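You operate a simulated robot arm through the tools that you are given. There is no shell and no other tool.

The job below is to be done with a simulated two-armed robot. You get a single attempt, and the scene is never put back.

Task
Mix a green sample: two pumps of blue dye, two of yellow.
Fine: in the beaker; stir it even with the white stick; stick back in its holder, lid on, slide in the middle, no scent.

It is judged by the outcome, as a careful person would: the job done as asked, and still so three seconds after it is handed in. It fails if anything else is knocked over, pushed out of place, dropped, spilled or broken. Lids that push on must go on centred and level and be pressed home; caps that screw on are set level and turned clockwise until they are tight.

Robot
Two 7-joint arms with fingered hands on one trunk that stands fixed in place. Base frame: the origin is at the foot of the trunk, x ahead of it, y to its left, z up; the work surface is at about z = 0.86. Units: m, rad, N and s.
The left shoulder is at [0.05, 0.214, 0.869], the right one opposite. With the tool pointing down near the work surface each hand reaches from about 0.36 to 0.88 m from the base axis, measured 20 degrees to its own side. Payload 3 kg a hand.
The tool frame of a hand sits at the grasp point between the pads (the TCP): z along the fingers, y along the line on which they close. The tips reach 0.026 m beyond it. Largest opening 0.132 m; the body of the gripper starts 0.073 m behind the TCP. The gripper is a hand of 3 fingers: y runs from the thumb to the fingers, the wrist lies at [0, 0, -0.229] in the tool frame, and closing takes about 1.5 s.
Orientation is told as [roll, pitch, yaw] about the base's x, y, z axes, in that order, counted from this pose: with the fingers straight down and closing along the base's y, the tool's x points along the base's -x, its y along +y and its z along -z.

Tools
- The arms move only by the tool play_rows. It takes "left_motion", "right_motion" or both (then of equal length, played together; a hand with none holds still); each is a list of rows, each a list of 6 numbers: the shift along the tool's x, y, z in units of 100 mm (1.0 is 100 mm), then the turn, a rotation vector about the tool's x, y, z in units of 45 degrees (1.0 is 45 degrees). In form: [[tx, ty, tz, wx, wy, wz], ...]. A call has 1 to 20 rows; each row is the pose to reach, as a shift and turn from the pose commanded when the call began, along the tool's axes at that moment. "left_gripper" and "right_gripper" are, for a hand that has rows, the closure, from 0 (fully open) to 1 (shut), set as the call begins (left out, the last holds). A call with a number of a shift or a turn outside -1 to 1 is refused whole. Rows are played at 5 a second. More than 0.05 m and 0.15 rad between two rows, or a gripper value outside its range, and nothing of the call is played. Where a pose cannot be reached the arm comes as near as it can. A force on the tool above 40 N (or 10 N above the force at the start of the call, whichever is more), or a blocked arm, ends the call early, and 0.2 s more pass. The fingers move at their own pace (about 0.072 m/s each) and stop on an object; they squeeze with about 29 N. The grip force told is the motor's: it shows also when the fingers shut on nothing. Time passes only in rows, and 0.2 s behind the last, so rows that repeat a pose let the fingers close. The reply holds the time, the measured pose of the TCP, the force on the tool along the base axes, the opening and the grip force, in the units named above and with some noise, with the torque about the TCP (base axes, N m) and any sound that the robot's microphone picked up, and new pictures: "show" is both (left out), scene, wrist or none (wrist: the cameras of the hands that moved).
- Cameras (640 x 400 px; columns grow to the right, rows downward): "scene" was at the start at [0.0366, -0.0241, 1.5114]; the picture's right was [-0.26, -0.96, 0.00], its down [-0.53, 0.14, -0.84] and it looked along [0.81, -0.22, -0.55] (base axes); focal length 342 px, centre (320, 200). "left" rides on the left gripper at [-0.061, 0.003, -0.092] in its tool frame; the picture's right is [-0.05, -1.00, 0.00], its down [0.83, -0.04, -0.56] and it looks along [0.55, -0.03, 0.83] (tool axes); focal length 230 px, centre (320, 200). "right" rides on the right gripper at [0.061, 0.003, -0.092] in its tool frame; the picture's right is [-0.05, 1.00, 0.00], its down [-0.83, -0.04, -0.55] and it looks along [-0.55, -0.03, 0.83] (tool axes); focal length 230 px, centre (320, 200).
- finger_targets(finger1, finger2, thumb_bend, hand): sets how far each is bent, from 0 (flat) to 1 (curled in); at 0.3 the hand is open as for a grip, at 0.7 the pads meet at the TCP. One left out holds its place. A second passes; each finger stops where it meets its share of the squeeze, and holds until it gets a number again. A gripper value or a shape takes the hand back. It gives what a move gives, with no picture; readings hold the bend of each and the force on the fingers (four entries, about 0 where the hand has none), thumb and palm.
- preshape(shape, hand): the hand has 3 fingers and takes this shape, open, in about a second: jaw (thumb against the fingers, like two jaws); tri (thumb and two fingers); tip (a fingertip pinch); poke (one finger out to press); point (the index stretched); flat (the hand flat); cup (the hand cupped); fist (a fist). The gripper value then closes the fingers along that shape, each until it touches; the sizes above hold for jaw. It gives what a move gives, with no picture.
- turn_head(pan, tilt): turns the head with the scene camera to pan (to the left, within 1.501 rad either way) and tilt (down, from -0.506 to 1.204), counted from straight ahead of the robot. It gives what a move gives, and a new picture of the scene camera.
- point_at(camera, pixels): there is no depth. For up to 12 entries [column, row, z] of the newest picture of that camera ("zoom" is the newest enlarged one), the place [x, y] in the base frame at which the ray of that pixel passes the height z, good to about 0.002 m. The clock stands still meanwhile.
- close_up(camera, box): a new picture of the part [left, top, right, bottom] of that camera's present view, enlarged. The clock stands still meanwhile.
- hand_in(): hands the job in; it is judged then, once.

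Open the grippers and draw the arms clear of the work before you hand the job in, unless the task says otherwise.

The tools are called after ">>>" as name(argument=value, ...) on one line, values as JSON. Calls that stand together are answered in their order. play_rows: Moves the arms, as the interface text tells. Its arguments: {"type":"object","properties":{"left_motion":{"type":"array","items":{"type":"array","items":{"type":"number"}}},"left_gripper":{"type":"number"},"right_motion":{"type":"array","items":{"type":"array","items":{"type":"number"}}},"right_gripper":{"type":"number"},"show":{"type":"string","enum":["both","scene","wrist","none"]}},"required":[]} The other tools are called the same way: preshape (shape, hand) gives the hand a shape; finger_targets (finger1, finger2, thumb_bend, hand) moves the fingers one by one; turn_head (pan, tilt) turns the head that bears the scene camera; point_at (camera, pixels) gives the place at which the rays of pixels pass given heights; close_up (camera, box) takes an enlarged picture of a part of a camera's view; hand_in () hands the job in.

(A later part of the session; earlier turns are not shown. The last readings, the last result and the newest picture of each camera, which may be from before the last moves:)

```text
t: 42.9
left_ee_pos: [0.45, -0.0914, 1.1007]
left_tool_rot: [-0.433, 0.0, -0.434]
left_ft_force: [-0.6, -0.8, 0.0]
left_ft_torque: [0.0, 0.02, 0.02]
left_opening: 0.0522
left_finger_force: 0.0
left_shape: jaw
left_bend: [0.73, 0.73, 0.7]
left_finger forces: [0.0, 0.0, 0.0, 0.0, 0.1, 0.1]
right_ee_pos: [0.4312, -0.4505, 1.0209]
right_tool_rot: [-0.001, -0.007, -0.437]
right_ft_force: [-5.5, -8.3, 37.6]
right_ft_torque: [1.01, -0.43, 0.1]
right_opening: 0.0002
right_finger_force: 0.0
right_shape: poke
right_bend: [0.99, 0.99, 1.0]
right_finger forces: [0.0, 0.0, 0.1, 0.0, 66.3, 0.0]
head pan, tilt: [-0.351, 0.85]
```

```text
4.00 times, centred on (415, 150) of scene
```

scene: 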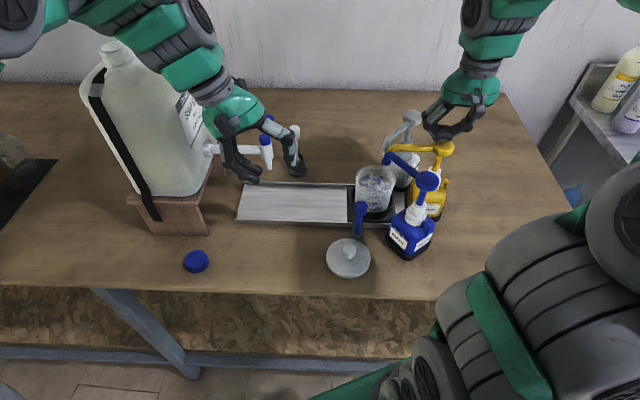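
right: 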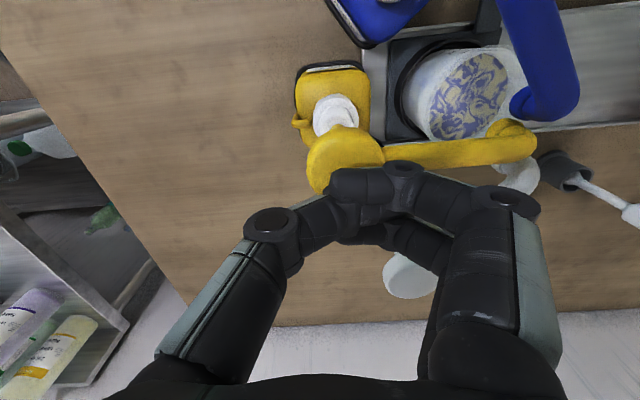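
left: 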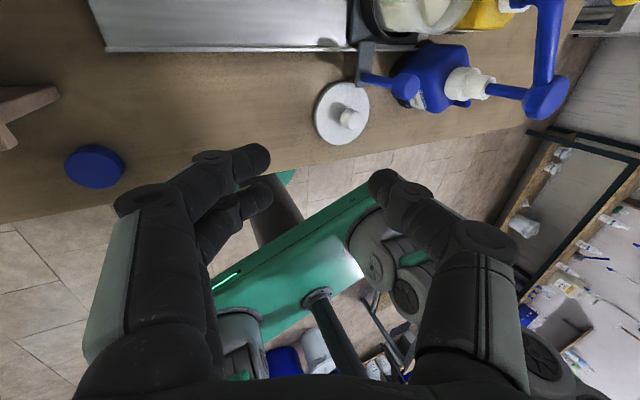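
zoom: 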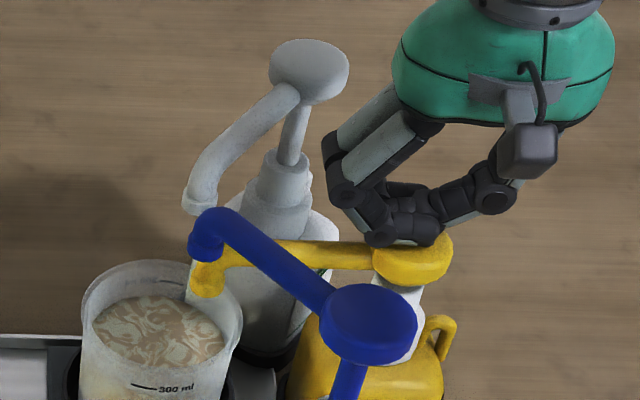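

Second yellow stroke bottomed as well. I raise the hand well clear of the pumps.

>>> play_rows(right_motion=[[0, 0, -0.08, 0, 0, 0], [0, 0, -0.18, 0, 0, 0], [0, 0, -0.28, 0, 0, 0], [0, 0, -0.38, 0, 0, 0], [0, 0, -0.48, 0, 0, 0], [0, 0, -0.6, 0, 0, 0], [0, 0, -0.75, 0, 0, 0], [0, 0, -1.0, 0, 0, 0], [0, 0, -1.0, 0, 0, 0]], show="none")

>>> play_rows(right_motion=[[0.2, -0.2, -0.3, 0, 0, 0], [0.4, -0.4, -0.6, 0, 0, 0], [0.6, -0.6, -0.9, 0, 0, 0], [0.6, -0.6, -0.9, 0, 0, 0]], show="both")

>>> close_up(camera="scene", box=[330, 100, 490, 280])

```text
t: 44.9
left_ee_pos: [0.4507, -0.0911, 1.1021]
left_tool_rot: [-0.429, 0.0, -0.434]
left_ft_force: [0.3, -0.2, -0.6]
left_ft_torque: [0.01, -0.01, 0.04]
left_opening: 0.0522
left_finger_force: 0.0
left_shape: jaw
left_bend: [0.73, 0.73, 0.7]
left_finger forces: [0.0, 0.1, 0.0, 0.0, 0.0, 0.0]
right_ee_pos: [0.4314, -0.4495, 1.1218]
right_tool_rot: [-0.001, -0.004, -0.436]
right_ft_force: [-0.1, 0.0, -0.2]
right_ft_torque: [-0.01, 0.02, 0.01]
right_opening: 0.0
right_finger_force: 0.2
right_shape: poke
right_bend: [0.99, 0.99, 1.0]
right_finger forces: [0.0, 0.0, 0.0, 0.1, 0.1, 0.0]
head pan, tilt: [-0.351, 0.85]
```

```text
t: 45.9
left_ee_pos: [0.4505, -0.0911, 1.1004]
left_tool_rot: [-0.431, -0.002, -0.435]
left_ft_force: [0.1, 1.0, 0.2]
left_ft_torque: [0.0, 0.01, -0.01]
left_opening: 0.0525
left_finger_force: 0.0
left_shape: jaw
left_bend: [0.73, 0.73, 0.7]
left_finger forces: [0.0, 0.1, 0.0, 0.0, 0.0, 0.0]
right_ee_pos: [0.3518, -0.4787, 1.2074]
right_tool_rot: [0.0, -0.002, -0.435]
right_ft_force: [-0.3, 0.3, -0.7]
right_ft_torque: [-0.02, 0.04, -0.01]
right_opening: 0.0
right_finger_force: 0.0
right_shape: poke
right_bend: [0.99, 0.99, 1.0]
right_finger forces: [0.0, 0.0, 0.0, 0.1, 0.1, 0.1]
head pan, tilt: [-0.351, 0.85]
```

scene: 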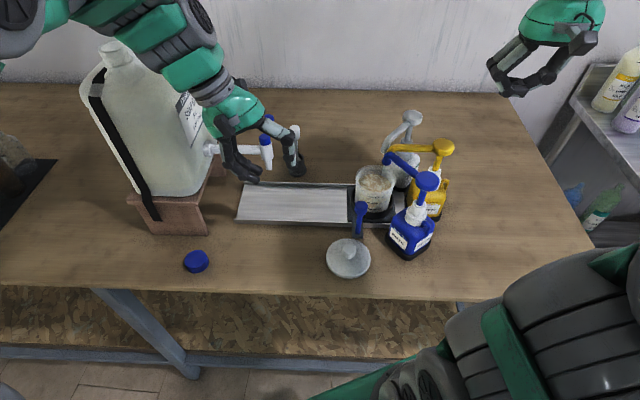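
right: 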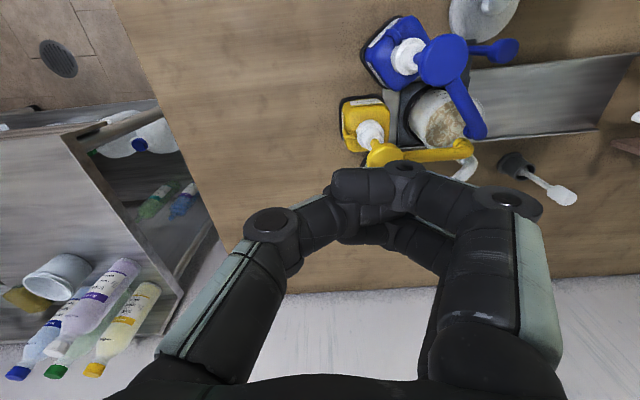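

```text
2.22 times, centred on (410, 190) of scene
```

zoom: 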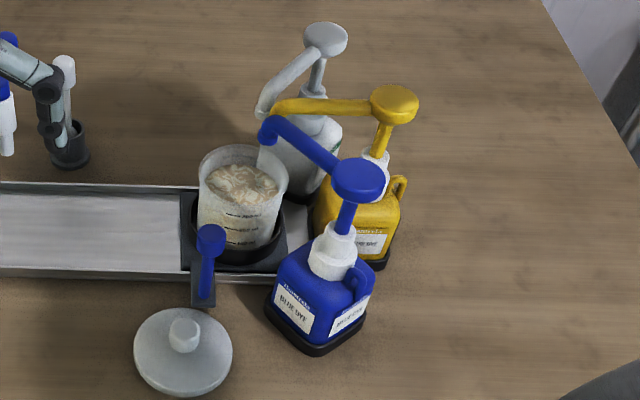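

Everything stands as it was, with two strokes of each dye in the beaker. Now the left hand retraces its path back to the handle (knob at about (361,206) in the scene).

>>> play_rows(left_motion=[[0, 0, 0.1, 0, 0, 0], [-0.1, -0.2, 0.3, 0, 0, 0], [-0.2, -0.5, 0.4, 0, 0, 0], [-0.3, -0.8, 0.6, 0, 0, 0], [-0.3, -1.0, 0.9, 0, 0, 0], [-0.3, -1.0, 1.0, 0, 0, 0], [-0.3, -1.0, 1.0, 0, 0, 0]], show="both")

```text
t: 47.5
left_ee_pos: [0.4203, -0.2275, 1.0537]
left_tool_rot: [-0.431, -0.001, -0.433]
left_ft_force: [-0.8, -1.2, -0.2]
left_ft_torque: [0.0, -0.03, 0.0]
left_opening: 0.0521
left_finger_force: 0.1
left_shape: jaw
left_bend: [0.73, 0.73, 0.7]
left_finger forces: [0.1, 0.0, 0.0, 0.1, 0.1, 0.1]
right_ee_pos: [0.3522, -0.479, 1.2073]
right_tool_rot: [0.0, -0.004, -0.437]
right_ft_force: [-0.2, 0.7, 0.0]
right_ft_torque: [-0.02, -0.01, 0.0]
right_opening: 0.0
right_finger_force: 0.0
right_shape: poke
right_bend: [0.99, 0.99, 1.0]
right_finger forces: [0.1, 0.0, 0.0, 0.0, 0.0, 0.1]
head pan, tilt: [-0.351, 0.85]
```

scene: 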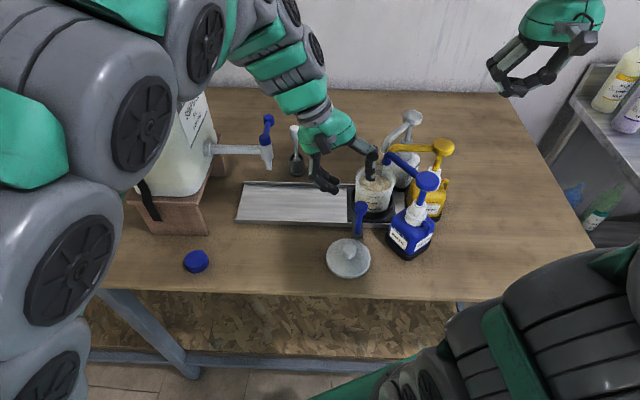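
left: 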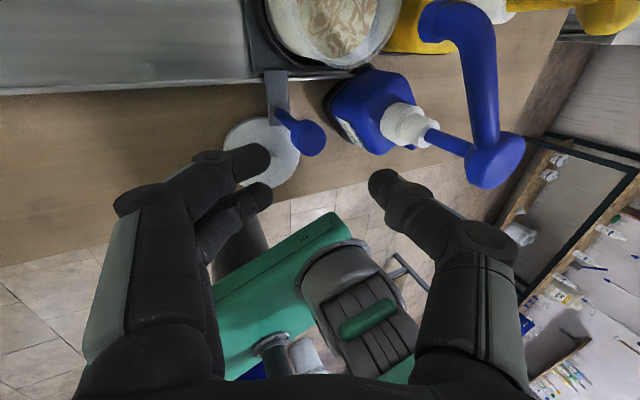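

Knob at (308,137), slightly left of the axis; I descend along the tool axis with a small +y correction.

>>> play_rows(left_motion=[[0, 0.03, 0.25, 0, 0, 0], [0, 0.05, 0.5, 0, 0, 0], [0, 0.05, 0.75, 0, 0, 0], [0, 0.05, 1.0, 0, 0, 0], [0, 0.05, 1.0, 0, 0, 0]], show="both")

```text
t: 48.7
left_ee_pos: [0.4065, -0.2594, 0.9598]
left_tool_rot: [-0.432, -0.001, -0.434]
left_ft_force: [0.5, -1.0, -1.4]
left_ft_torque: [0.01, 0.01, -0.01]
left_opening: 0.0522
left_finger_force: 0.0
left_shape: jaw
left_bend: [0.73, 0.73, 0.7]
left_finger forces: [0.0, 0.0, 0.1, 0.0, 0.0, 0.0]
right_ee_pos: [0.3532, -0.4782, 1.2073]
right_tool_rot: [0.0, -0.004, -0.435]
right_ft_force: [-0.8, 0.3, -0.2]
right_ft_torque: [-0.02, 0.0, 0.01]
right_opening: 0.0
right_finger_force: 0.0
right_shape: poke
right_bend: [0.99, 0.99, 1.0]
right_finger forces: [0.1, 0.0, 0.0, 0.0, 0.0, 0.1]
head pan, tilt: [-0.351, 0.85]
```

scene: 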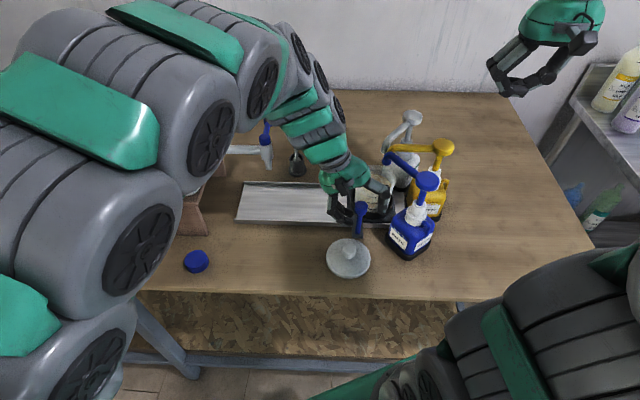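
left: 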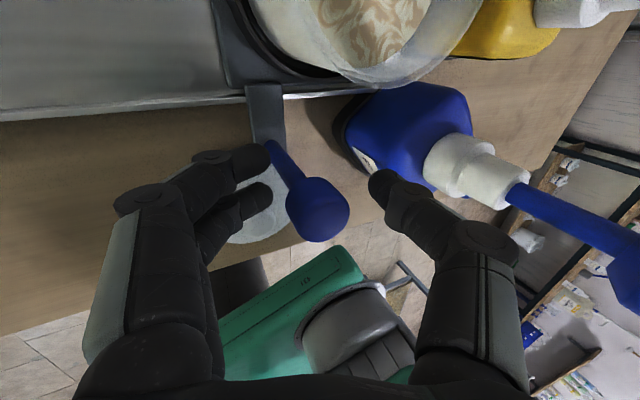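

The knob is between the fingers at (318,210). I close the left hand on the stem.

>>> play_rows(left_motion=[[0, 0, 0, 0, 0, 0], [0, 0, 0, 0, 0, 0], [0, 0, 0, 0, 0, 0], [0, 0, 0, 0, 0, 0], [0, 0, 0, 0, 0, 0], [0, 0, 0, 0, 0, 0]], left_gripper=1.0, show="wrist")

```text
t: 50.1
left_ee_pos: [0.4061, -0.2582, 0.96]
left_tool_rot: [-0.432, 0.002, -0.435]
left_ft_force: [-6.8, 2.1, -10.0]
left_ft_torque: [0.35, 0.37, 0.1]
left_opening: 0.003
left_finger_force: 28.8
left_shape: jaw
left_bend: [0.67, 0.73, 0.71]
left_finger forces: [11.6, 18.9, 0.0, 0.0, 26.4, 0.0]
right_ee_pos: [0.3523, -0.4765, 1.207]
right_tool_rot: [0.0, -0.004, -0.437]
right_ft_force: [0.2, -0.4, -0.5]
right_ft_torque: [-0.04, 0.02, -0.04]
right_opening: 0.0
right_finger_force: 0.1
right_shape: poke
right_bend: [0.99, 0.99, 1.0]
right_finger forces: [0.0, 0.0, 0.1, 0.0, 0.1, 0.0]
head pan, tilt: [-0.351, 0.85]
```

left: 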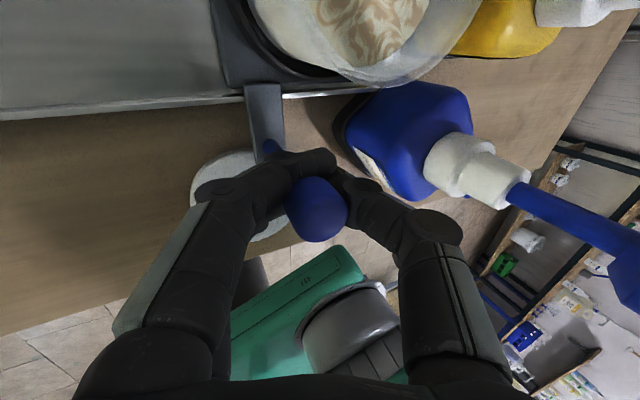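

Gripped again. I slide the carriage back toward its original middle spot, 0.118 m along +Y', with the small rail-angle correction.

>>> play_rows(left_motion=[[0.004, 0.1, -0.046, 0, 0, 0], [0.008, 0.2, -0.092, 0, 0, 0], [0.012, 0.3, -0.139, 0, 0, 0], [0.016, 0.4, -0.185, 0, 0, 0], [0.02, 0.5, -0.231, 0, 0, 0], [0.025, 0.6, -0.277, 0, 0, 0], [0.029, 0.7, -0.324, 0, 0, 0], [0.034, 0.8, -0.37, 0, 0, 0], [0.038, 0.9, -0.417, 0, 0, 0], [0.038, 0.9, -0.417, 0, 0, 0]], show="none")

```text
t: 51.3
left_ee_pos: [0.4252, -0.2133, 0.9584]
left_tool_rot: [-0.432, 0.002, -0.436]
left_ft_force: [-9.2, 4.1, 4.1]
left_ft_torque: [0.47, 0.39, 0.09]
left_opening: 0.0029
left_finger_force: 29.0
left_shape: jaw
left_bend: [0.67, 0.74, 0.71]
left_finger forces: [10.3, 22.8, 0.0, 0.1, 28.4, 0.1]
right_ee_pos: [0.3521, -0.4765, 1.2074]
right_tool_rot: [-0.001, -0.002, -0.437]
right_ft_force: [0.0, -0.1, 0.2]
right_ft_torque: [0.0, 0.05, 0.0]
right_opening: 0.0004
right_finger_force: 0.0
right_shape: poke
right_bend: [0.99, 0.99, 1.0]
right_finger forces: [0.0, 0.1, 0.0, 0.0, 0.0, 0.0]
head pan, tilt: [-0.351, 0.85]
stopped in row 5 (left hand): the force on the tool passed its limit at 41 N (the readings are from after the stop); the commanded pose is now the measured one
```

Stopped early at 41 N after about 5 cm. I look at what might be touching.

>>> close_up(camera="scene", box=[290, 150, 410, 290])

>>> close_up(camera="left", box=[0, 0, 640, 400])

>>> close_up(camera="right", box=[340, 0, 640, 200])

```text
2.86 times, centred on (350, 220) of scene
```

zoom: 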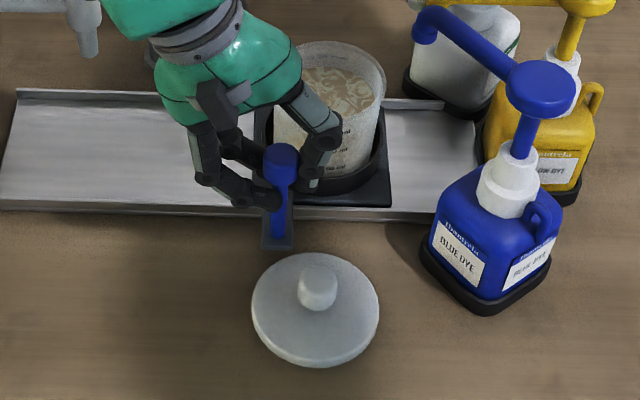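

```text
1.00 times, centred on (320, 200) of left (not enlarged: the box is as wide or as high as the picture)
```

zoom: 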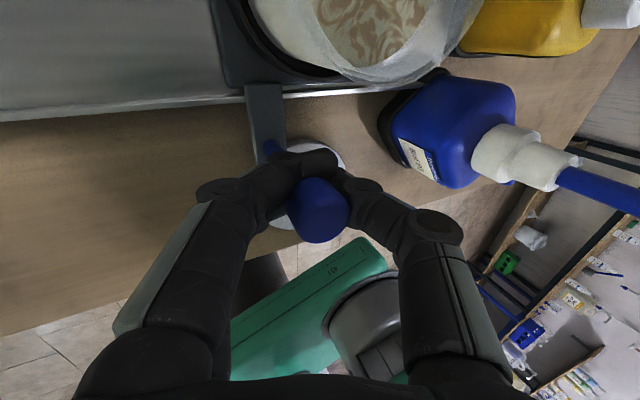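

```text
2.00 times, centred on (490, 100) of right
```

zoom: 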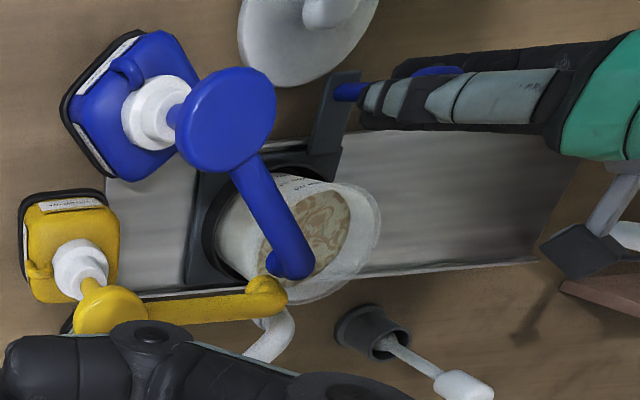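

No collision visible; it may be side-binding in the rail (about 10 N toward -X'). I ease the hand 1.2 mm toward -X' and continue slowly with small steps.

>>> play_rows(left_motion=[[0.012, 0, 0, 0, 0, 0], [0.012, 0, 0, 0, 0, 0], [0.014, 0.04, -0.0185, 0, 0, 0], [0.016, 0.08, -0.037, 0, 0, 0], [0.018, 0.12, -0.0555, 0, 0, 0], [0.018, 0.12, -0.0555, 0, 0, 0]], show="none")

```text
t: 52.7
left_ee_pos: [0.4288, -0.2011, 0.9596]
left_tool_rot: [-0.431, 0.002, -0.434]
left_ft_force: [10.9, -5.1, -1.9]
left_ft_torque: [0.04, 0.06, 0.0]
left_opening: 0.0021
left_finger_force: 29.0
left_shape: jaw
left_bend: [0.67, 0.74, 0.71]
left_finger forces: [15.0, 9.4, 0.0, 0.0, 24.8, 0.0]
right_ee_pos: [0.3531, -0.4791, 1.2079]
right_tool_rot: [0.0, -0.004, -0.435]
right_ft_force: [0.6, -0.4, -0.2]
right_ft_torque: [0.02, 0.01, -0.02]
right_opening: 0.0
right_finger_force: 0.0
right_shape: poke
right_bend: [0.99, 0.99, 1.0]
right_finger forces: [0.1, 0.1, 0.1, 0.0, 0.0, 0.0]
head pan, tilt: [-0.351, 0.85]
```

Now the side force flipped to +12 N: about 12 N per mm. I recentre by -0.8 mm and move 2 cm at a time, watching the force.

>>> play_rows(left_motion=[[-0.008, 0, 0, 0, 0, 0], [-0.006, 0.045, -0.021, 0, 0, 0], [-0.005, 0.09, -0.042, 0, 0, 0], [-0.004, 0.136, -0.063, 0, 0, 0], [-0.002, 0.181, -0.084, 0, 0, 0], [-0.002, 0.181, -0.084, 0, 0, 0]], show="none")

```text
t: 54.1
left_ee_pos: [0.4373, -0.1839, 0.9592]
left_tool_rot: [-0.431, 0.004, -0.436]
left_ft_force: [-9.6, 2.9, 1.2]
left_ft_torque: [0.2, 0.27, 0.09]
left_opening: 0.0023
left_finger_force: 29.1
left_shape: jaw
left_bend: [0.67, 0.74, 0.71]
left_finger forces: [10.6, 21.6, 0.0, 0.0, 25.5, 0.1]
right_ee_pos: [0.3516, -0.478, 1.2071]
right_tool_rot: [0.002, -0.005, -0.435]
right_ft_force: [0.5, 0.7, 0.5]
right_ft_torque: [0.0, -0.01, 0.01]
right_opening: 0.0
right_finger_force: 0.0
right_shape: poke
right_bend: [0.99, 0.99, 1.0]
right_finger forces: [0.0, 0.1, 0.0, 0.0, 0.0, 0.1]
head pan, tilt: [-0.351, 0.85]
```

Side force is -10 N again, so I ease by 0.8 mm and follow the rail's slope (about 0.036) for the next 2 cm.

>>> play_rows(left_motion=[[0.008, 0, 0, 0, 0, 0], [0.01, 0.045, -0.021, 0, 0, 0], [0.012, 0.09, -0.042, 0, 0, 0], [0.014, 0.136, -0.063, 0, 0, 0], [0.015, 0.181, -0.084, 0, 0, 0], [0.015, 0.181, -0.084, 0, 0, 0]], show="none")

```text
t: 55.5
left_ee_pos: [0.4443, -0.1645, 0.9607]
left_tool_rot: [-0.431, 0.002, -0.435]
left_ft_force: [-4.7, 2.2, -0.3]
left_ft_torque: [0.16, 0.28, 0.03]
left_opening: 0.0023
left_finger_force: 28.9
left_shape: jaw
left_bend: [0.67, 0.74, 0.71]
left_finger forces: [11.8, 17.6, 0.0, 0.0, 24.7, 0.1]
right_ee_pos: [0.3527, -0.4781, 1.208]
right_tool_rot: [0.001, -0.004, -0.434]
right_ft_force: [0.1, -0.7, -0.2]
right_ft_torque: [-0.01, 0.03, -0.03]
right_opening: 0.0
right_finger_force: 0.1
right_shape: poke
right_bend: [0.99, 0.99, 1.0]
right_finger forces: [0.0, 0.0, 0.1, 0.0, 0.0, 0.1]
head pan, tilt: [-0.351, 0.85]
```

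Good, side force is only -5 N. I move the last 17 mm to the original middle spot.

>>> play_rows(left_motion=[[0.005, 0.04, -0.0185, 0, 0, 0], [0.007, 0.08, -0.037, 0, 0, 0], [0.009, 0.12, -0.0555, 0, 0, 0], [0.01, 0.154, -0.0714, 0, 0, 0], [0.01, 0.154, -0.0714, 0, 0, 0]], show="both")

>>> close_up(camera="scene", box=[230, 100, 470, 280])

```text
t: 56.7
left_ee_pos: [0.4495, -0.1483, 0.9587]
left_tool_rot: [-0.431, 0.002, -0.437]
left_ft_force: [-7.9, 0.1, 3.2]
left_ft_torque: [0.14, 0.27, 0.05]
left_opening: 0.0024
left_finger_force: 28.8
left_shape: jaw
left_bend: [0.67, 0.74, 0.71]
left_finger forces: [10.2, 18.3, 0.0, 0.0, 26.2, 0.0]
right_ee_pos: [0.3524, -0.479, 1.2085]
right_tool_rot: [0.001, -0.002, -0.437]
right_ft_force: [-0.4, -0.5, 0.4]
right_ft_torque: [-0.03, 0.01, 0.01]
right_opening: 0.0
right_finger_force: 0.0
right_shape: poke
right_bend: [0.99, 0.99, 1.0]
right_finger forces: [0.1, 0.0, 0.0, 0.0, 0.1, 0.1]
head pan, tilt: [-0.351, 0.85]
```

scene: 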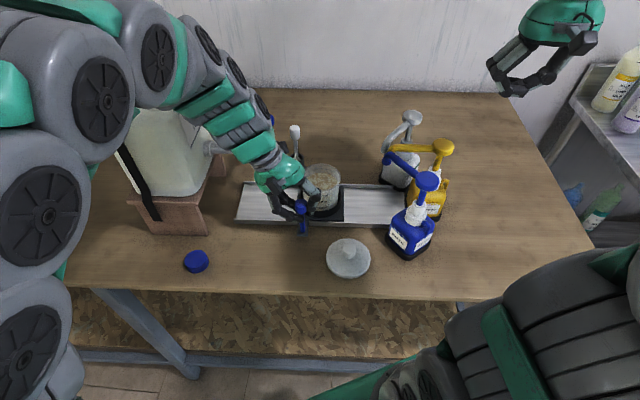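
left: 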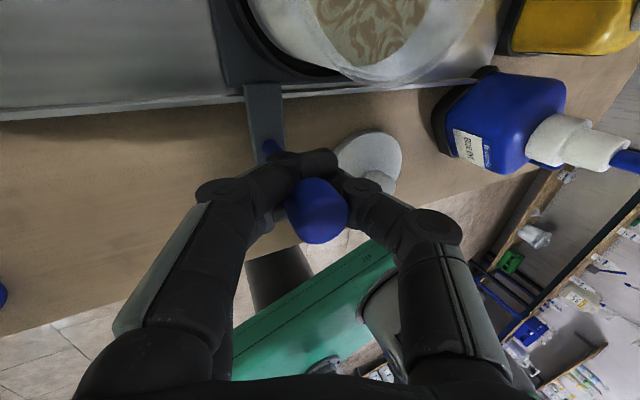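

```text
2.22 times, centred on (350, 190) of scene
```

zoom: 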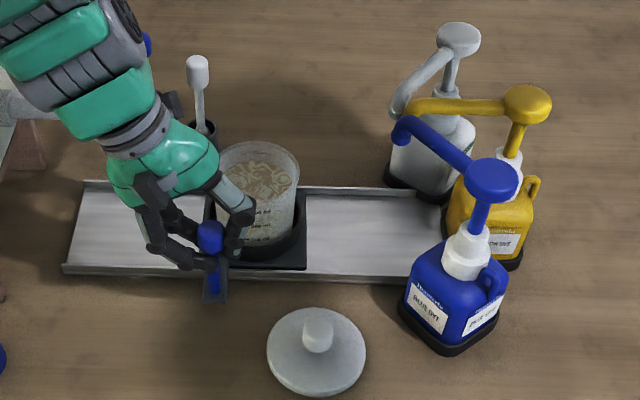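

Compared with the starting picture, the carriage stands about 3–4 zoom pixels (roughly 4 mm) too far left (plate edge at 307 vs 310, base at 214 vs 219). I nudge it 4 mm back to the right.

>>> play_rows(left_motion=[[0, -0.018, 0.0084, 0, 0, 0], [-0.001, -0.036, 0.0168, 0, 0, 0], [-0.001, -0.036, 0.0168, 0, 0, 0], [-0.001, -0.036, 0.0168, 0, 0, 0]], show="none")

>>> close_up(camera="scene", box=[230, 100, 470, 280])

```text
t: 57.7
left_ee_pos: [0.4487, -0.1508, 0.9591]
left_tool_rot: [-0.431, 0.001, -0.434]
left_ft_force: [4.4, -1.4, -2.7]
left_ft_torque: [0.09, 0.16, -0.01]
left_opening: 0.0022
left_finger_force: 28.9
left_shape: jaw
left_bend: [0.67, 0.74, 0.72]
left_finger forces: [14.7, 12.3, 0.0, 0.1, 23.9, 0.0]
right_ee_pos: [0.3528, -0.4784, 1.2063]
right_tool_rot: [-0.001, -0.003, -0.435]
right_ft_force: [-0.2, 0.6, -0.3]
right_ft_torque: [0.03, 0.04, 0.0]
right_opening: 0.0001
right_finger_force: 0.0
right_shape: poke
right_bend: [0.99, 0.99, 1.0]
right_finger forces: [0.0, 0.0, 0.0, 0.0, 0.0, 0.0]
head pan, tilt: [-0.351, 0.85]
```

```text
2.22 times, centred on (350, 190) of scene
```

zoom: 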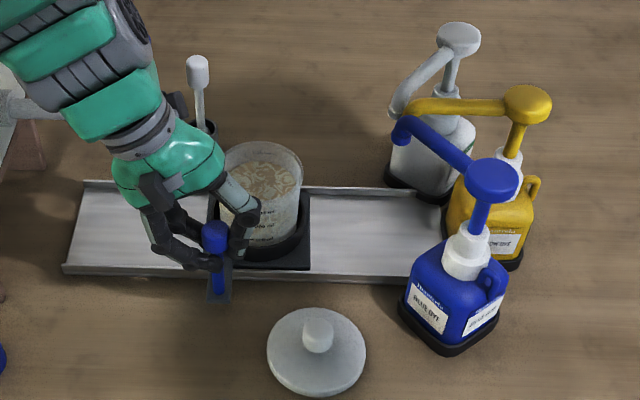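

Now plate edge at 310 and handle base at 219 match the starting picture. I let go of the handle.

>>> play_rows(left_motion=[[0, 0, 0, 0, 0, 0], [0, 0, 0, 0, 0, 0], [0, 0, 0, 0, 0, 0], [0, 0, 0, 0, 0, 0], [0, 0, 0, 0, 0, 0]], left_gripper=0.6, show="wrist")

>>> play_rows(left_motion=[[0, 0, -0.25, 0, 0, 0], [0, 0, -0.5, 0, 0, 0], [0, 0, -0.75, 0, 0, 0], [0, 0, -1.0, 0, 0, 0]], show="none")

>>> play_rows(left_motion=[[0.1, 0, -0.4, 0, 0, 0], [0.3, 0.2, -0.7, 0, 0, 0], [0.6, 0.4, -0.8, 0, 0, 0], [0.9, 0.7, -0.9, 0, 0, 0], [0.9, 0.9, -0.9, 0, 0, 0]], show="both")

>>> close_up(camera="scene", box=[230, 100, 470, 280])

```text
t: 58.9
left_ee_pos: [0.4493, -0.1512, 0.9594]
left_tool_rot: [-0.432, 0.002, -0.436]
left_ft_force: [0.5, 0.7, 0.2]
left_ft_torque: [0.01, 0.01, -0.02]
left_opening: 0.052
left_finger_force: 0.0
left_shape: jaw
left_bend: [0.73, 0.73, 0.7]
left_finger forces: [0.0, 0.0, 0.1, 0.1, 0.1, 0.0]
right_ee_pos: [0.3525, -0.4785, 1.2079]
right_tool_rot: [-0.001, -0.005, -0.435]
right_ft_force: [0.0, 0.7, -0.5]
right_ft_torque: [0.0, -0.01, -0.01]
right_opening: 0.0
right_finger_force: 0.0
right_shape: poke
right_bend: [0.99, 0.99, 1.0]
right_finger forces: [0.1, 0.1, 0.0, 0.0, 0.0, 0.2]
head pan, tilt: [-0.351, 0.85]
```

left: 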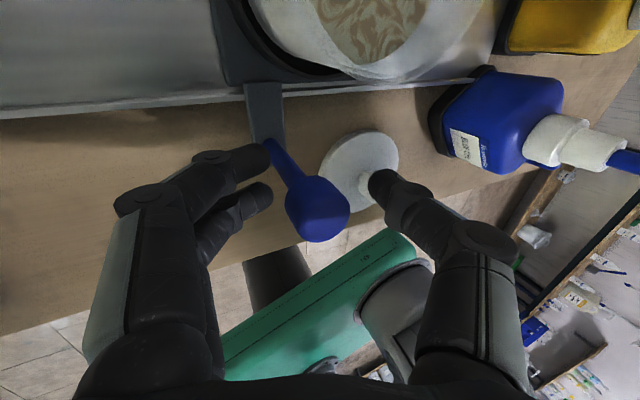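

```text
t: 59.9
left_ee_pos: [0.4685, -0.1126, 1.0507]
left_tool_rot: [-0.431, 0.001, -0.437]
left_ft_force: [-0.2, -0.1, 0.0]
left_ft_torque: [-0.01, 0.04, 0.01]
left_opening: 0.0523
left_finger_force: 0.1
left_shape: jaw
left_bend: [0.73, 0.73, 0.7]
left_finger forces: [0.1, 0.0, 0.0, 0.0, 0.1, 0.1]
right_ee_pos: [0.3516, -0.4776, 1.2063]
right_tool_rot: [-0.001, -0.004, -0.438]
right_ft_force: [-0.7, -0.9, -0.6]
right_ft_torque: [0.0, -0.03, 0.01]
right_opening: 0.0
right_finger_force: 0.1
right_shape: poke
right_bend: [0.99, 0.99, 1.0]
right_finger forces: [0.0, 0.1, 0.0, 0.0, 0.0, 0.1]
head pan, tilt: [-0.351, 0.85]
```

```text
t: 61.1
left_ee_pos: [0.4364, 0.0314, 1.0928]
left_tool_rot: [-0.431, 0.003, -0.435]
left_ft_force: [0.6, 0.4, 0.9]
left_ft_torque: [0.02, 0.01, 0.0]
left_opening: 0.0524
left_finger_force: 0.1
left_shape: jaw
left_bend: [0.73, 0.73, 0.7]
left_finger forces: [0.0, 0.1, 0.0, 0.0, 0.0, 0.0]
right_ee_pos: [0.3511, -0.4774, 1.2079]
right_tool_rot: [0.0, -0.003, -0.437]
right_ft_force: [-0.4, -0.1, -0.7]
right_ft_torque: [-0.02, 0.01, -0.02]
right_opening: 0.0
right_finger_force: 0.1
right_shape: poke
right_bend: [0.99, 0.99, 1.0]
right_finger forces: [0.0, 0.1, 0.1, 0.1, 0.0, 0.1]
head pan, tilt: [-0.351, 0.85]
```

scene: 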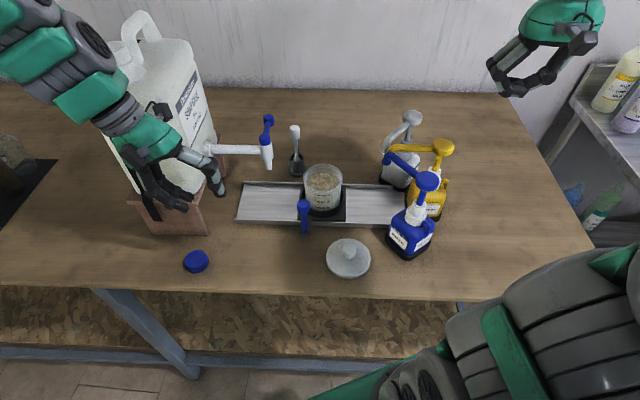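
left: 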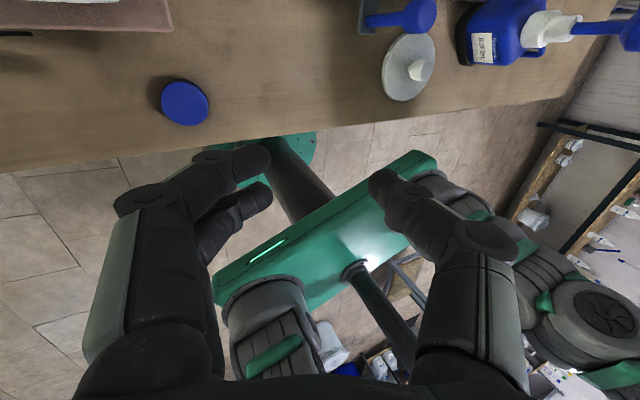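

```text
2.22 times, centred on (350, 190) of scene
```

zoom: 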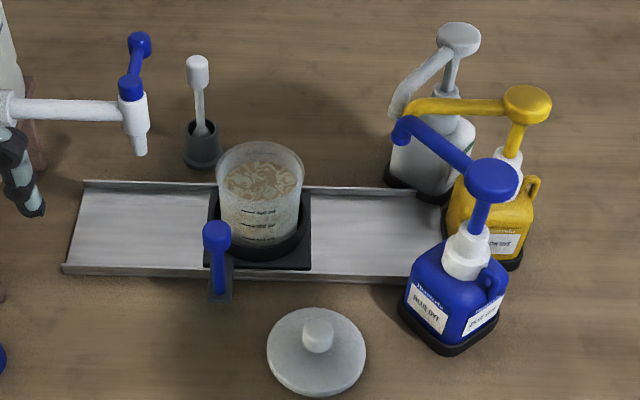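

The slide is back exactly where it started (knob (216,237), plate edge 311 in the zoom). Next the stick: I put the right hand back in the jaw shape and bring it over the beaker area to look at the stick and tap closely.

>>> preshape(shape="jaw", hand="right")

>>> play_rows(right_motion=[[0, 0, -0.3, 0, 0, 0], [0, 0.3, -0.5, 0, 0, 0], [0, 0.65, -0.5, 0, 0, 0], [0, 1.0, -0.5, 0, 0, 0]], show="none")

>>> play_rows(right_motion=[[0, 0.35, 0, 0, 0, 0], [0, 0.7, 0, 0, 0, 0], [0, 1.0, 0, 0, 0, 0], [0, 1.0, 0, 0, 0, 0]], show="both")

```text
t: 62.0
left_ee_pos: [0.4354, 0.0321, 1.0939]
left_tool_rot: [-0.431, 0.003, -0.435]
left_ft_force: [0.1, 0.4, 0.4]
left_ft_torque: [-0.02, 0.02, 0.0]
left_opening: 0.0526
left_finger_force: 0.0
left_shape: jaw
left_bend: [0.73, 0.73, 0.7]
left_finger forces: [0.0, 0.1, 0.1, 0.0, 0.0, 0.0]
right_ee_pos: [0.3507, -0.4775, 1.2072]
right_tool_rot: [0.001, -0.003, -0.436]
right_ft_force: [-0.2, -0.4, 0.7]
right_ft_torque: [0.0, -0.01, -0.03]
right_opening: 0.132
right_finger_force: 0.1
right_shape: jaw
right_bend: [0.3, 0.3, 0.3]
right_finger forces: [0.0, 0.0, 0.0, 0.1, 0.0, 0.0]
head pan, tilt: [-0.351, 0.85]
```

```text
t: 63.0
left_ee_pos: [0.4363, 0.0314, 1.0938]
left_tool_rot: [-0.431, 0.001, -0.437]
left_ft_force: [0.7, 0.0, -0.3]
left_ft_torque: [0.03, 0.02, -0.03]
left_opening: 0.0522
left_finger_force: 0.0
left_shape: jaw
left_bend: [0.73, 0.73, 0.7]
left_finger forces: [0.0, 0.1, 0.0, 0.0, 0.0, 0.0]
right_ee_pos: [0.3935, -0.3857, 1.2561]
right_tool_rot: [0.001, -0.002, -0.436]
right_ft_force: [0.3, -0.2, 0.2]
right_ft_torque: [0.03, 0.0, 0.01]
right_opening: 0.1321
right_finger_force: 0.0
right_shape: jaw
right_bend: [0.3, 0.3, 0.3]
right_finger forces: [0.1, 0.1, 0.0, 0.0, 0.1, 0.1]
head pan, tilt: [-0.351, 0.85]
```

```text
t: 64.0
left_ee_pos: [0.4358, 0.0307, 1.0929]
left_tool_rot: [-0.431, 0.0, -0.436]
left_ft_force: [-0.1, 0.3, -0.3]
left_ft_torque: [-0.02, -0.02, -0.01]
left_opening: 0.0524
left_finger_force: 0.0
left_shape: jaw
left_bend: [0.73, 0.73, 0.7]
left_finger forces: [0.1, 0.0, 0.1, 0.0, 0.0, 0.0]
right_ee_pos: [0.4362, -0.2961, 1.2577]
right_tool_rot: [0.001, -0.005, -0.437]
right_ft_force: [0.0, -0.7, 0.2]
right_ft_torque: [0.0, 0.02, 0.02]
right_opening: 0.1318
right_finger_force: 0.1
right_shape: jaw
right_bend: [0.3, 0.3, 0.3]
right_finger forces: [0.0, 0.1, 0.0, 0.0, 0.1, 0.0]
head pan, tilt: [-0.351, 0.85]
```

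scene: 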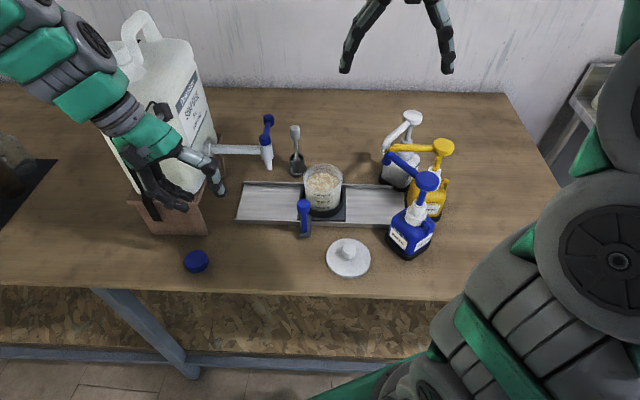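
right: 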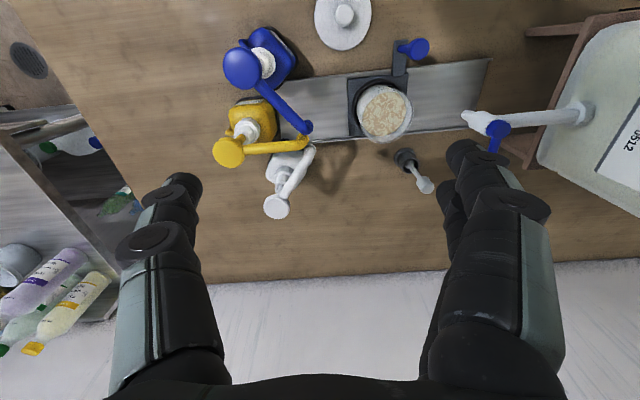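

I triangulate the stick's head, the holder and the tap's lever from both views.

>>> point_at(camera="right", pixels=[[426, 188, 0.98], [426, 188, 1.0], [426, 188, 1.02], [404, 157, 0.86], [406, 162, 0.9], [498, 128, 1.0], [498, 128, 1.04], [470, 117, 0.96], [470, 117, 1.0]])

>>> point_at(camera="scene", pixels=[[295, 129, 0.98], [295, 129, 1.0], [295, 129, 1.02], [297, 172, 0.86], [297, 157, 0.9], [265, 140, 1.0], [265, 140, 1.04], [268, 168, 0.96], [268, 168, 1.0], [268, 119, 1.0], [268, 119, 1.04], [268, 119, 1.08]])

>>> close_up(camera="right", box=[370, 90, 530, 210])

>>> close_up(camera="scene", box=[245, 105, 345, 185])

```text
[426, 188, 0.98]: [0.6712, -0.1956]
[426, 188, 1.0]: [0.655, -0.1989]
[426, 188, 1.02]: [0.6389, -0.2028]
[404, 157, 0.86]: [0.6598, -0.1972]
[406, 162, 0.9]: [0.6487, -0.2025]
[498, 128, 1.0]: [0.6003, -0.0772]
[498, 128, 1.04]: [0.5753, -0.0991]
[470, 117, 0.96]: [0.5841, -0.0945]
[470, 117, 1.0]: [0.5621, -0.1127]
```

```text
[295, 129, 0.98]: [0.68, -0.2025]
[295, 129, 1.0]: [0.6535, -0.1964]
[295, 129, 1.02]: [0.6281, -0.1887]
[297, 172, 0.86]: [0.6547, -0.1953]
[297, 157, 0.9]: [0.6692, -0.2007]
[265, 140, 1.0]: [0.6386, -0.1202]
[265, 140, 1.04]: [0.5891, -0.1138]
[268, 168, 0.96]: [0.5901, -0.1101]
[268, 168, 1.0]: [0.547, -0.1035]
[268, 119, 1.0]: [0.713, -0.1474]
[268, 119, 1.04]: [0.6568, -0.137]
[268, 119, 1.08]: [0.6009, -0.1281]
```

```text
3.33 times, centred on (450, 150) of right
```

zoom: 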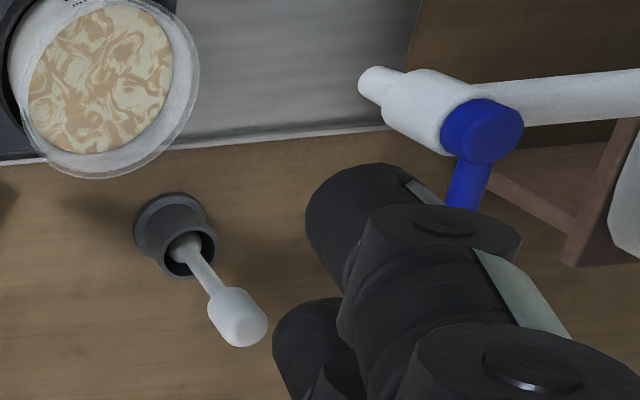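

```text
5.00 times, centred on (295, 145) of scene
```

zoom: 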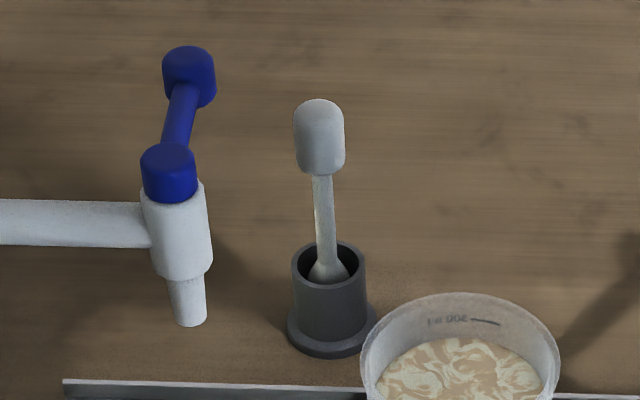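

Stick head is at about (0.654,-0.197), top z≈1.0; the tap's lever end sits about 5 cm to the near left of it at z≈1.06, so clearance matters. I narrow the grip and move nearer for a better look.

>>> play_rows(right_motion=[[-0.2, 0.25, 0.05, 0, 0, 0], [-0.4, 0.5, 0.1, 0, 0, 0], [-0.6, 0.75, 0.15, 0, 0, 0], [-0.8, 1.0, 0.2, 0, 0, 0], [-0.8, 1.0, 0.2, 0, 0, 0], [-0.8, 1.0, 0.2, 0, 0, 0]], right_gripper=0.6, show="both")

>>> close_up(camera="right", box=[240, 20, 540, 220])

```text
t: 65.4
left_ee_pos: [0.4359, 0.0308, 1.0931]
left_tool_rot: [-0.432, 0.001, -0.438]
left_ft_force: [-0.2, -0.6, -0.7]
left_ft_torque: [0.01, -0.02, 0.0]
left_opening: 0.0522
left_finger_force: 0.0
left_shape: jaw
left_bend: [0.73, 0.73, 0.7]
left_finger forces: [0.1, 0.1, 0.0, 0.0, 0.0, 0.0]
right_ee_pos: [0.5514, -0.2392, 1.2386]
right_tool_rot: [0.0, -0.004, -0.436]
right_ft_force: [-0.4, -0.1, 0.3]
right_ft_torque: [-0.02, -0.01, -0.03]
right_opening: 0.0533
right_finger_force: 0.2
right_shape: jaw
right_bend: [0.73, 0.73, 0.7]
right_finger forces: [0.0, 0.0, 0.0, 0.0, 0.0, 0.1]
head pan, tilt: [-0.351, 0.85]
```

scene: 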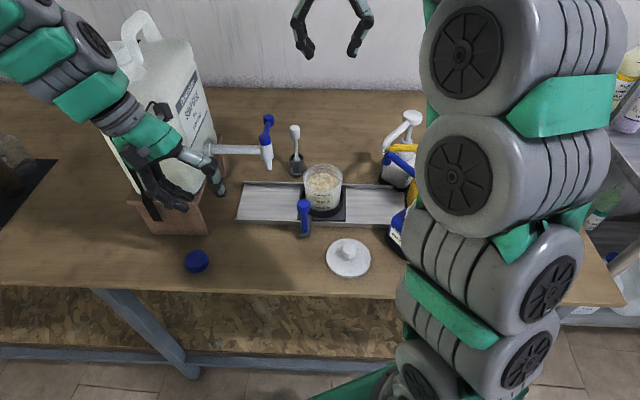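
right: 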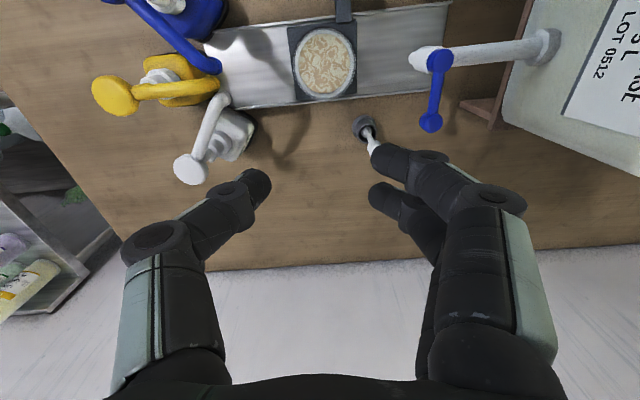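

```text
2.00 times, centred on (390, 120) of right
```

zoom: 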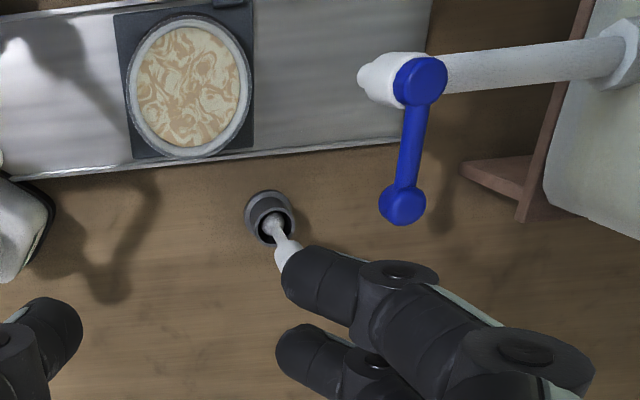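

Clear view now: lever end at (430,122), valve at (440,60), holder at (364,127) in the right picture. I cast the rays.

>>> point_at(camera="right", pixels=[[430, 122, 1.04], [430, 122, 1.06], [430, 122, 1.08], [440, 60, 1.04], [440, 60, 1.06], [364, 127, 0.9], [364, 127, 0.905], [364, 124, 0.86], [330, 62, 0.975], [326, 64, 0.95]])

>>> point_at(camera="scene", pixels=[[269, 119, 1.04], [269, 119, 1.06], [269, 119, 1.08], [264, 140, 1.04], [264, 140, 1.06], [297, 157, 0.905], [323, 173, 0.975]])

```text
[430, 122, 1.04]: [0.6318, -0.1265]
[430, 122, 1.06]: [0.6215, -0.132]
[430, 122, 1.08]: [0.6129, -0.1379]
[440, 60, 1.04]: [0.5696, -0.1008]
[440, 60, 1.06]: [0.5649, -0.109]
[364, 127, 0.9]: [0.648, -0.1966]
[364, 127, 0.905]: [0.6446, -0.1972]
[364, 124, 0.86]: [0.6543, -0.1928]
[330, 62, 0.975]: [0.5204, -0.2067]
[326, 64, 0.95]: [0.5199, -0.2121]
```

```text
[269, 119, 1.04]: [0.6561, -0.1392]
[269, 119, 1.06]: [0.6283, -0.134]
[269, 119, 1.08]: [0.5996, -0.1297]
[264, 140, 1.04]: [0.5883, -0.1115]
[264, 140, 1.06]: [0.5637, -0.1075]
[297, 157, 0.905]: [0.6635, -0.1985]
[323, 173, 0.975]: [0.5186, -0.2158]
```

Lever end is at (0.620,-0.133,1.066), stick at (0.654,-0.197). I go above the stick with the hand pitched 10° so its camera and knuckles lean away from the lever, stopping with tips at z≈1.11.

>>> play_rows(right_motion=[[-0.15, 0.2, 0, 0, 0.05, 0], [-0.3, 0.4, 0, 0, 0.1, 0], [-0.5, 0.6, 0, 0, 0.15, 0], [-0.65, 0.75, 0.1, 0, 0.2, 0], [-0.755, 0.81, 0.3, 0, 0.22, 0], [-0.755, 0.81, 0.55, 0, 0.22, 0], [-0.755, 0.81, 0.8, 0, 0.22, 0], [-0.755, 0.81, 1.0, 0, 0.22, 0], [-0.755, 0.81, 1.0, 0, 0.22, 0]], show="both")

>>> close_up(camera="scene", box=[245, 60, 365, 180])

```text
t: 67.4
left_ee_pos: [0.4341, 0.0305, 1.094]
left_tool_rot: [-0.431, 0.002, -0.437]
left_ft_force: [-0.9, -0.3, -0.1]
left_ft_torque: [0.01, 0.0, 0.0]
left_opening: 0.0522
left_finger_force: 0.1
left_shape: jaw
left_bend: [0.73, 0.73, 0.7]
left_finger forces: [0.0, 0.1, 0.1, 0.0, 0.1, 0.1]
right_ee_pos: [0.6371, -0.1966, 1.1238]
right_tool_rot: [0.001, 0.171, -0.435]
right_ft_force: [0.1, -0.4, 0.0]
right_ft_torque: [0.03, -0.02, 0.01]
right_opening: 0.053
right_finger_force: 0.2
right_shape: jaw
right_bend: [0.73, 0.73, 0.7]
right_finger forces: [0.0, 0.0, 0.0, 0.0, 0.0, 0.1]
right hand out of reach, approached as far as the arm can: row 1, 2, 3, 4, 5, 6, 7, 8, 9
head pan, tilt: [-0.351, 0.85]
```

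scene: 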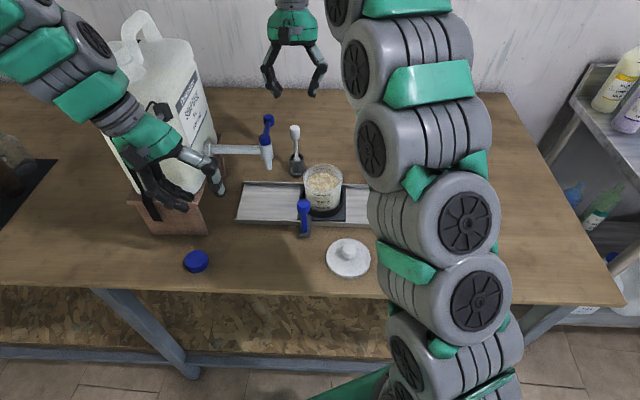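
right: 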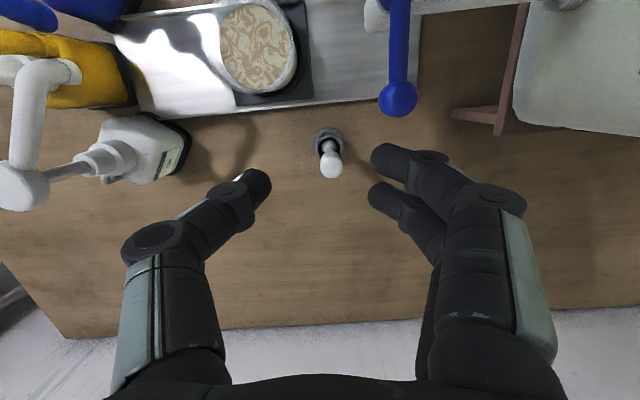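

```text
3.33 times, centred on (305, 120) of scene
```

zoom: 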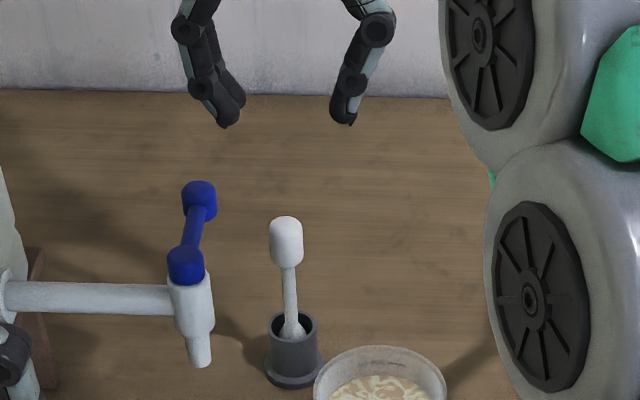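

The arm is nearly stretched at this height with the pitch (TCP came to (0.637,-0.197,1.124)). I lower straight by 5 cm and halve the pitch so it becomes reachable.

>>> play_rows(right_motion=[[-0.02, 0, 0.12, 0, -0.03, 0], [-0.04, 0, 0.25, 0, -0.06, 0], [-0.06, 0, 0.37, 0, -0.09, 0], [-0.086, 0, 0.49, 0, -0.11, 0], [-0.086, 0, 0.49, 0, -0.11, 0], [-0.086, 0, 0.49, 0, -0.11, 0]], show="both")

```text
t: 68.8
left_ee_pos: [0.4356, 0.03, 1.0918]
left_tool_rot: [-0.43, 0.003, -0.435]
left_ft_force: [-0.9, 0.4, -0.3]
left_ft_torque: [0.01, 0.01, 0.0]
left_opening: 0.0522
left_finger_force: 0.1
left_shape: jaw
left_bend: [0.73, 0.73, 0.7]
left_finger forces: [0.1, 0.0, 0.1, 0.1, 0.0, 0.0]
right_ee_pos: [0.6367, -0.1976, 1.0739]
right_tool_rot: [0.0, 0.083, -0.436]
right_ft_force: [-0.1, -0.7, 0.3]
right_ft_torque: [-0.01, 0.0, -0.04]
right_opening: 0.0534
right_finger_force: 0.1
right_shape: jaw
right_bend: [0.73, 0.73, 0.7]
right_finger forces: [0.0, 0.1, 0.0, 0.1, 0.0, 0.0]
head pan, tilt: [-0.351, 0.85]
```

scene: 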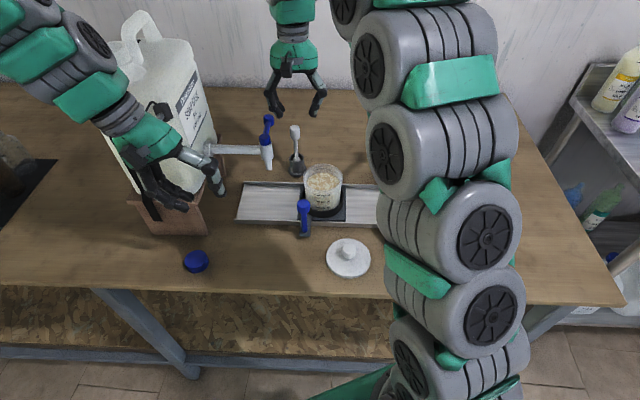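
right: 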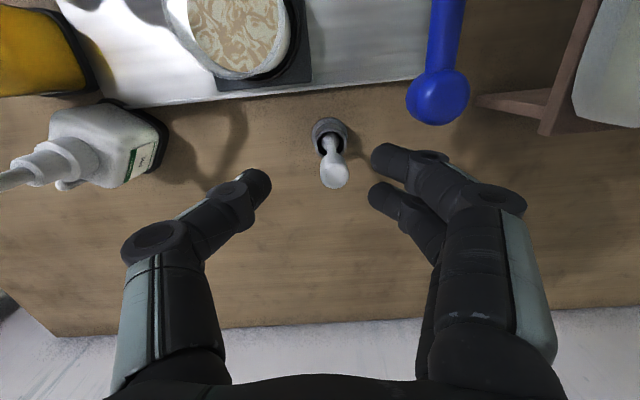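

TCP is at (0.637,-0.198,1.074). I re-measure the stick head from this close right view: head at about (334,172), holder at (329,133).

>>> close_up(camera="right", box=[250, 60, 470, 220])

>>> point_at(camera="right", pixels=[[334, 176, 0.99], [334, 176, 1.0], [334, 176, 1.01], [329, 130, 0.905], [328, 125, 0.86], [438, 97, 1.06], [438, 97, 1.07]])

>>> point_at(camera="scene", pixels=[[295, 129, 1.0], [295, 129, 1.01], [297, 172, 0.86], [297, 158, 0.905]])

```text
2.50 times, centred on (360, 140) of right
```

zoom: 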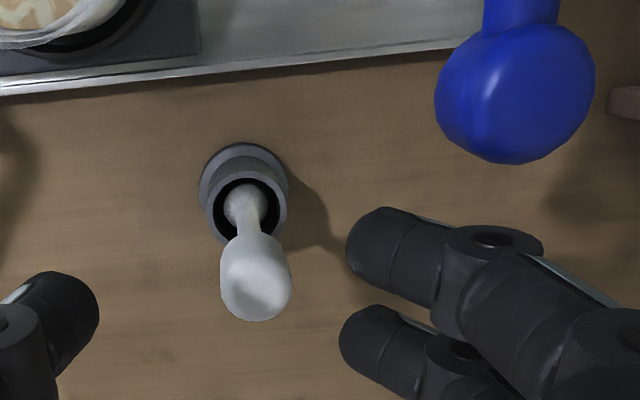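

```text
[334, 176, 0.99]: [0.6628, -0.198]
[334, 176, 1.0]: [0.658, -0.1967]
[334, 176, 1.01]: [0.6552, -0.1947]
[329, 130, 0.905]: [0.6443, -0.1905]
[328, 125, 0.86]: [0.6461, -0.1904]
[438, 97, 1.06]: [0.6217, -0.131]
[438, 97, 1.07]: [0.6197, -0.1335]
```

```text
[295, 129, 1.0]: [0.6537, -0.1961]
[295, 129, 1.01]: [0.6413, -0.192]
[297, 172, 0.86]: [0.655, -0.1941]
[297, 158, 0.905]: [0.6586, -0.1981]
```

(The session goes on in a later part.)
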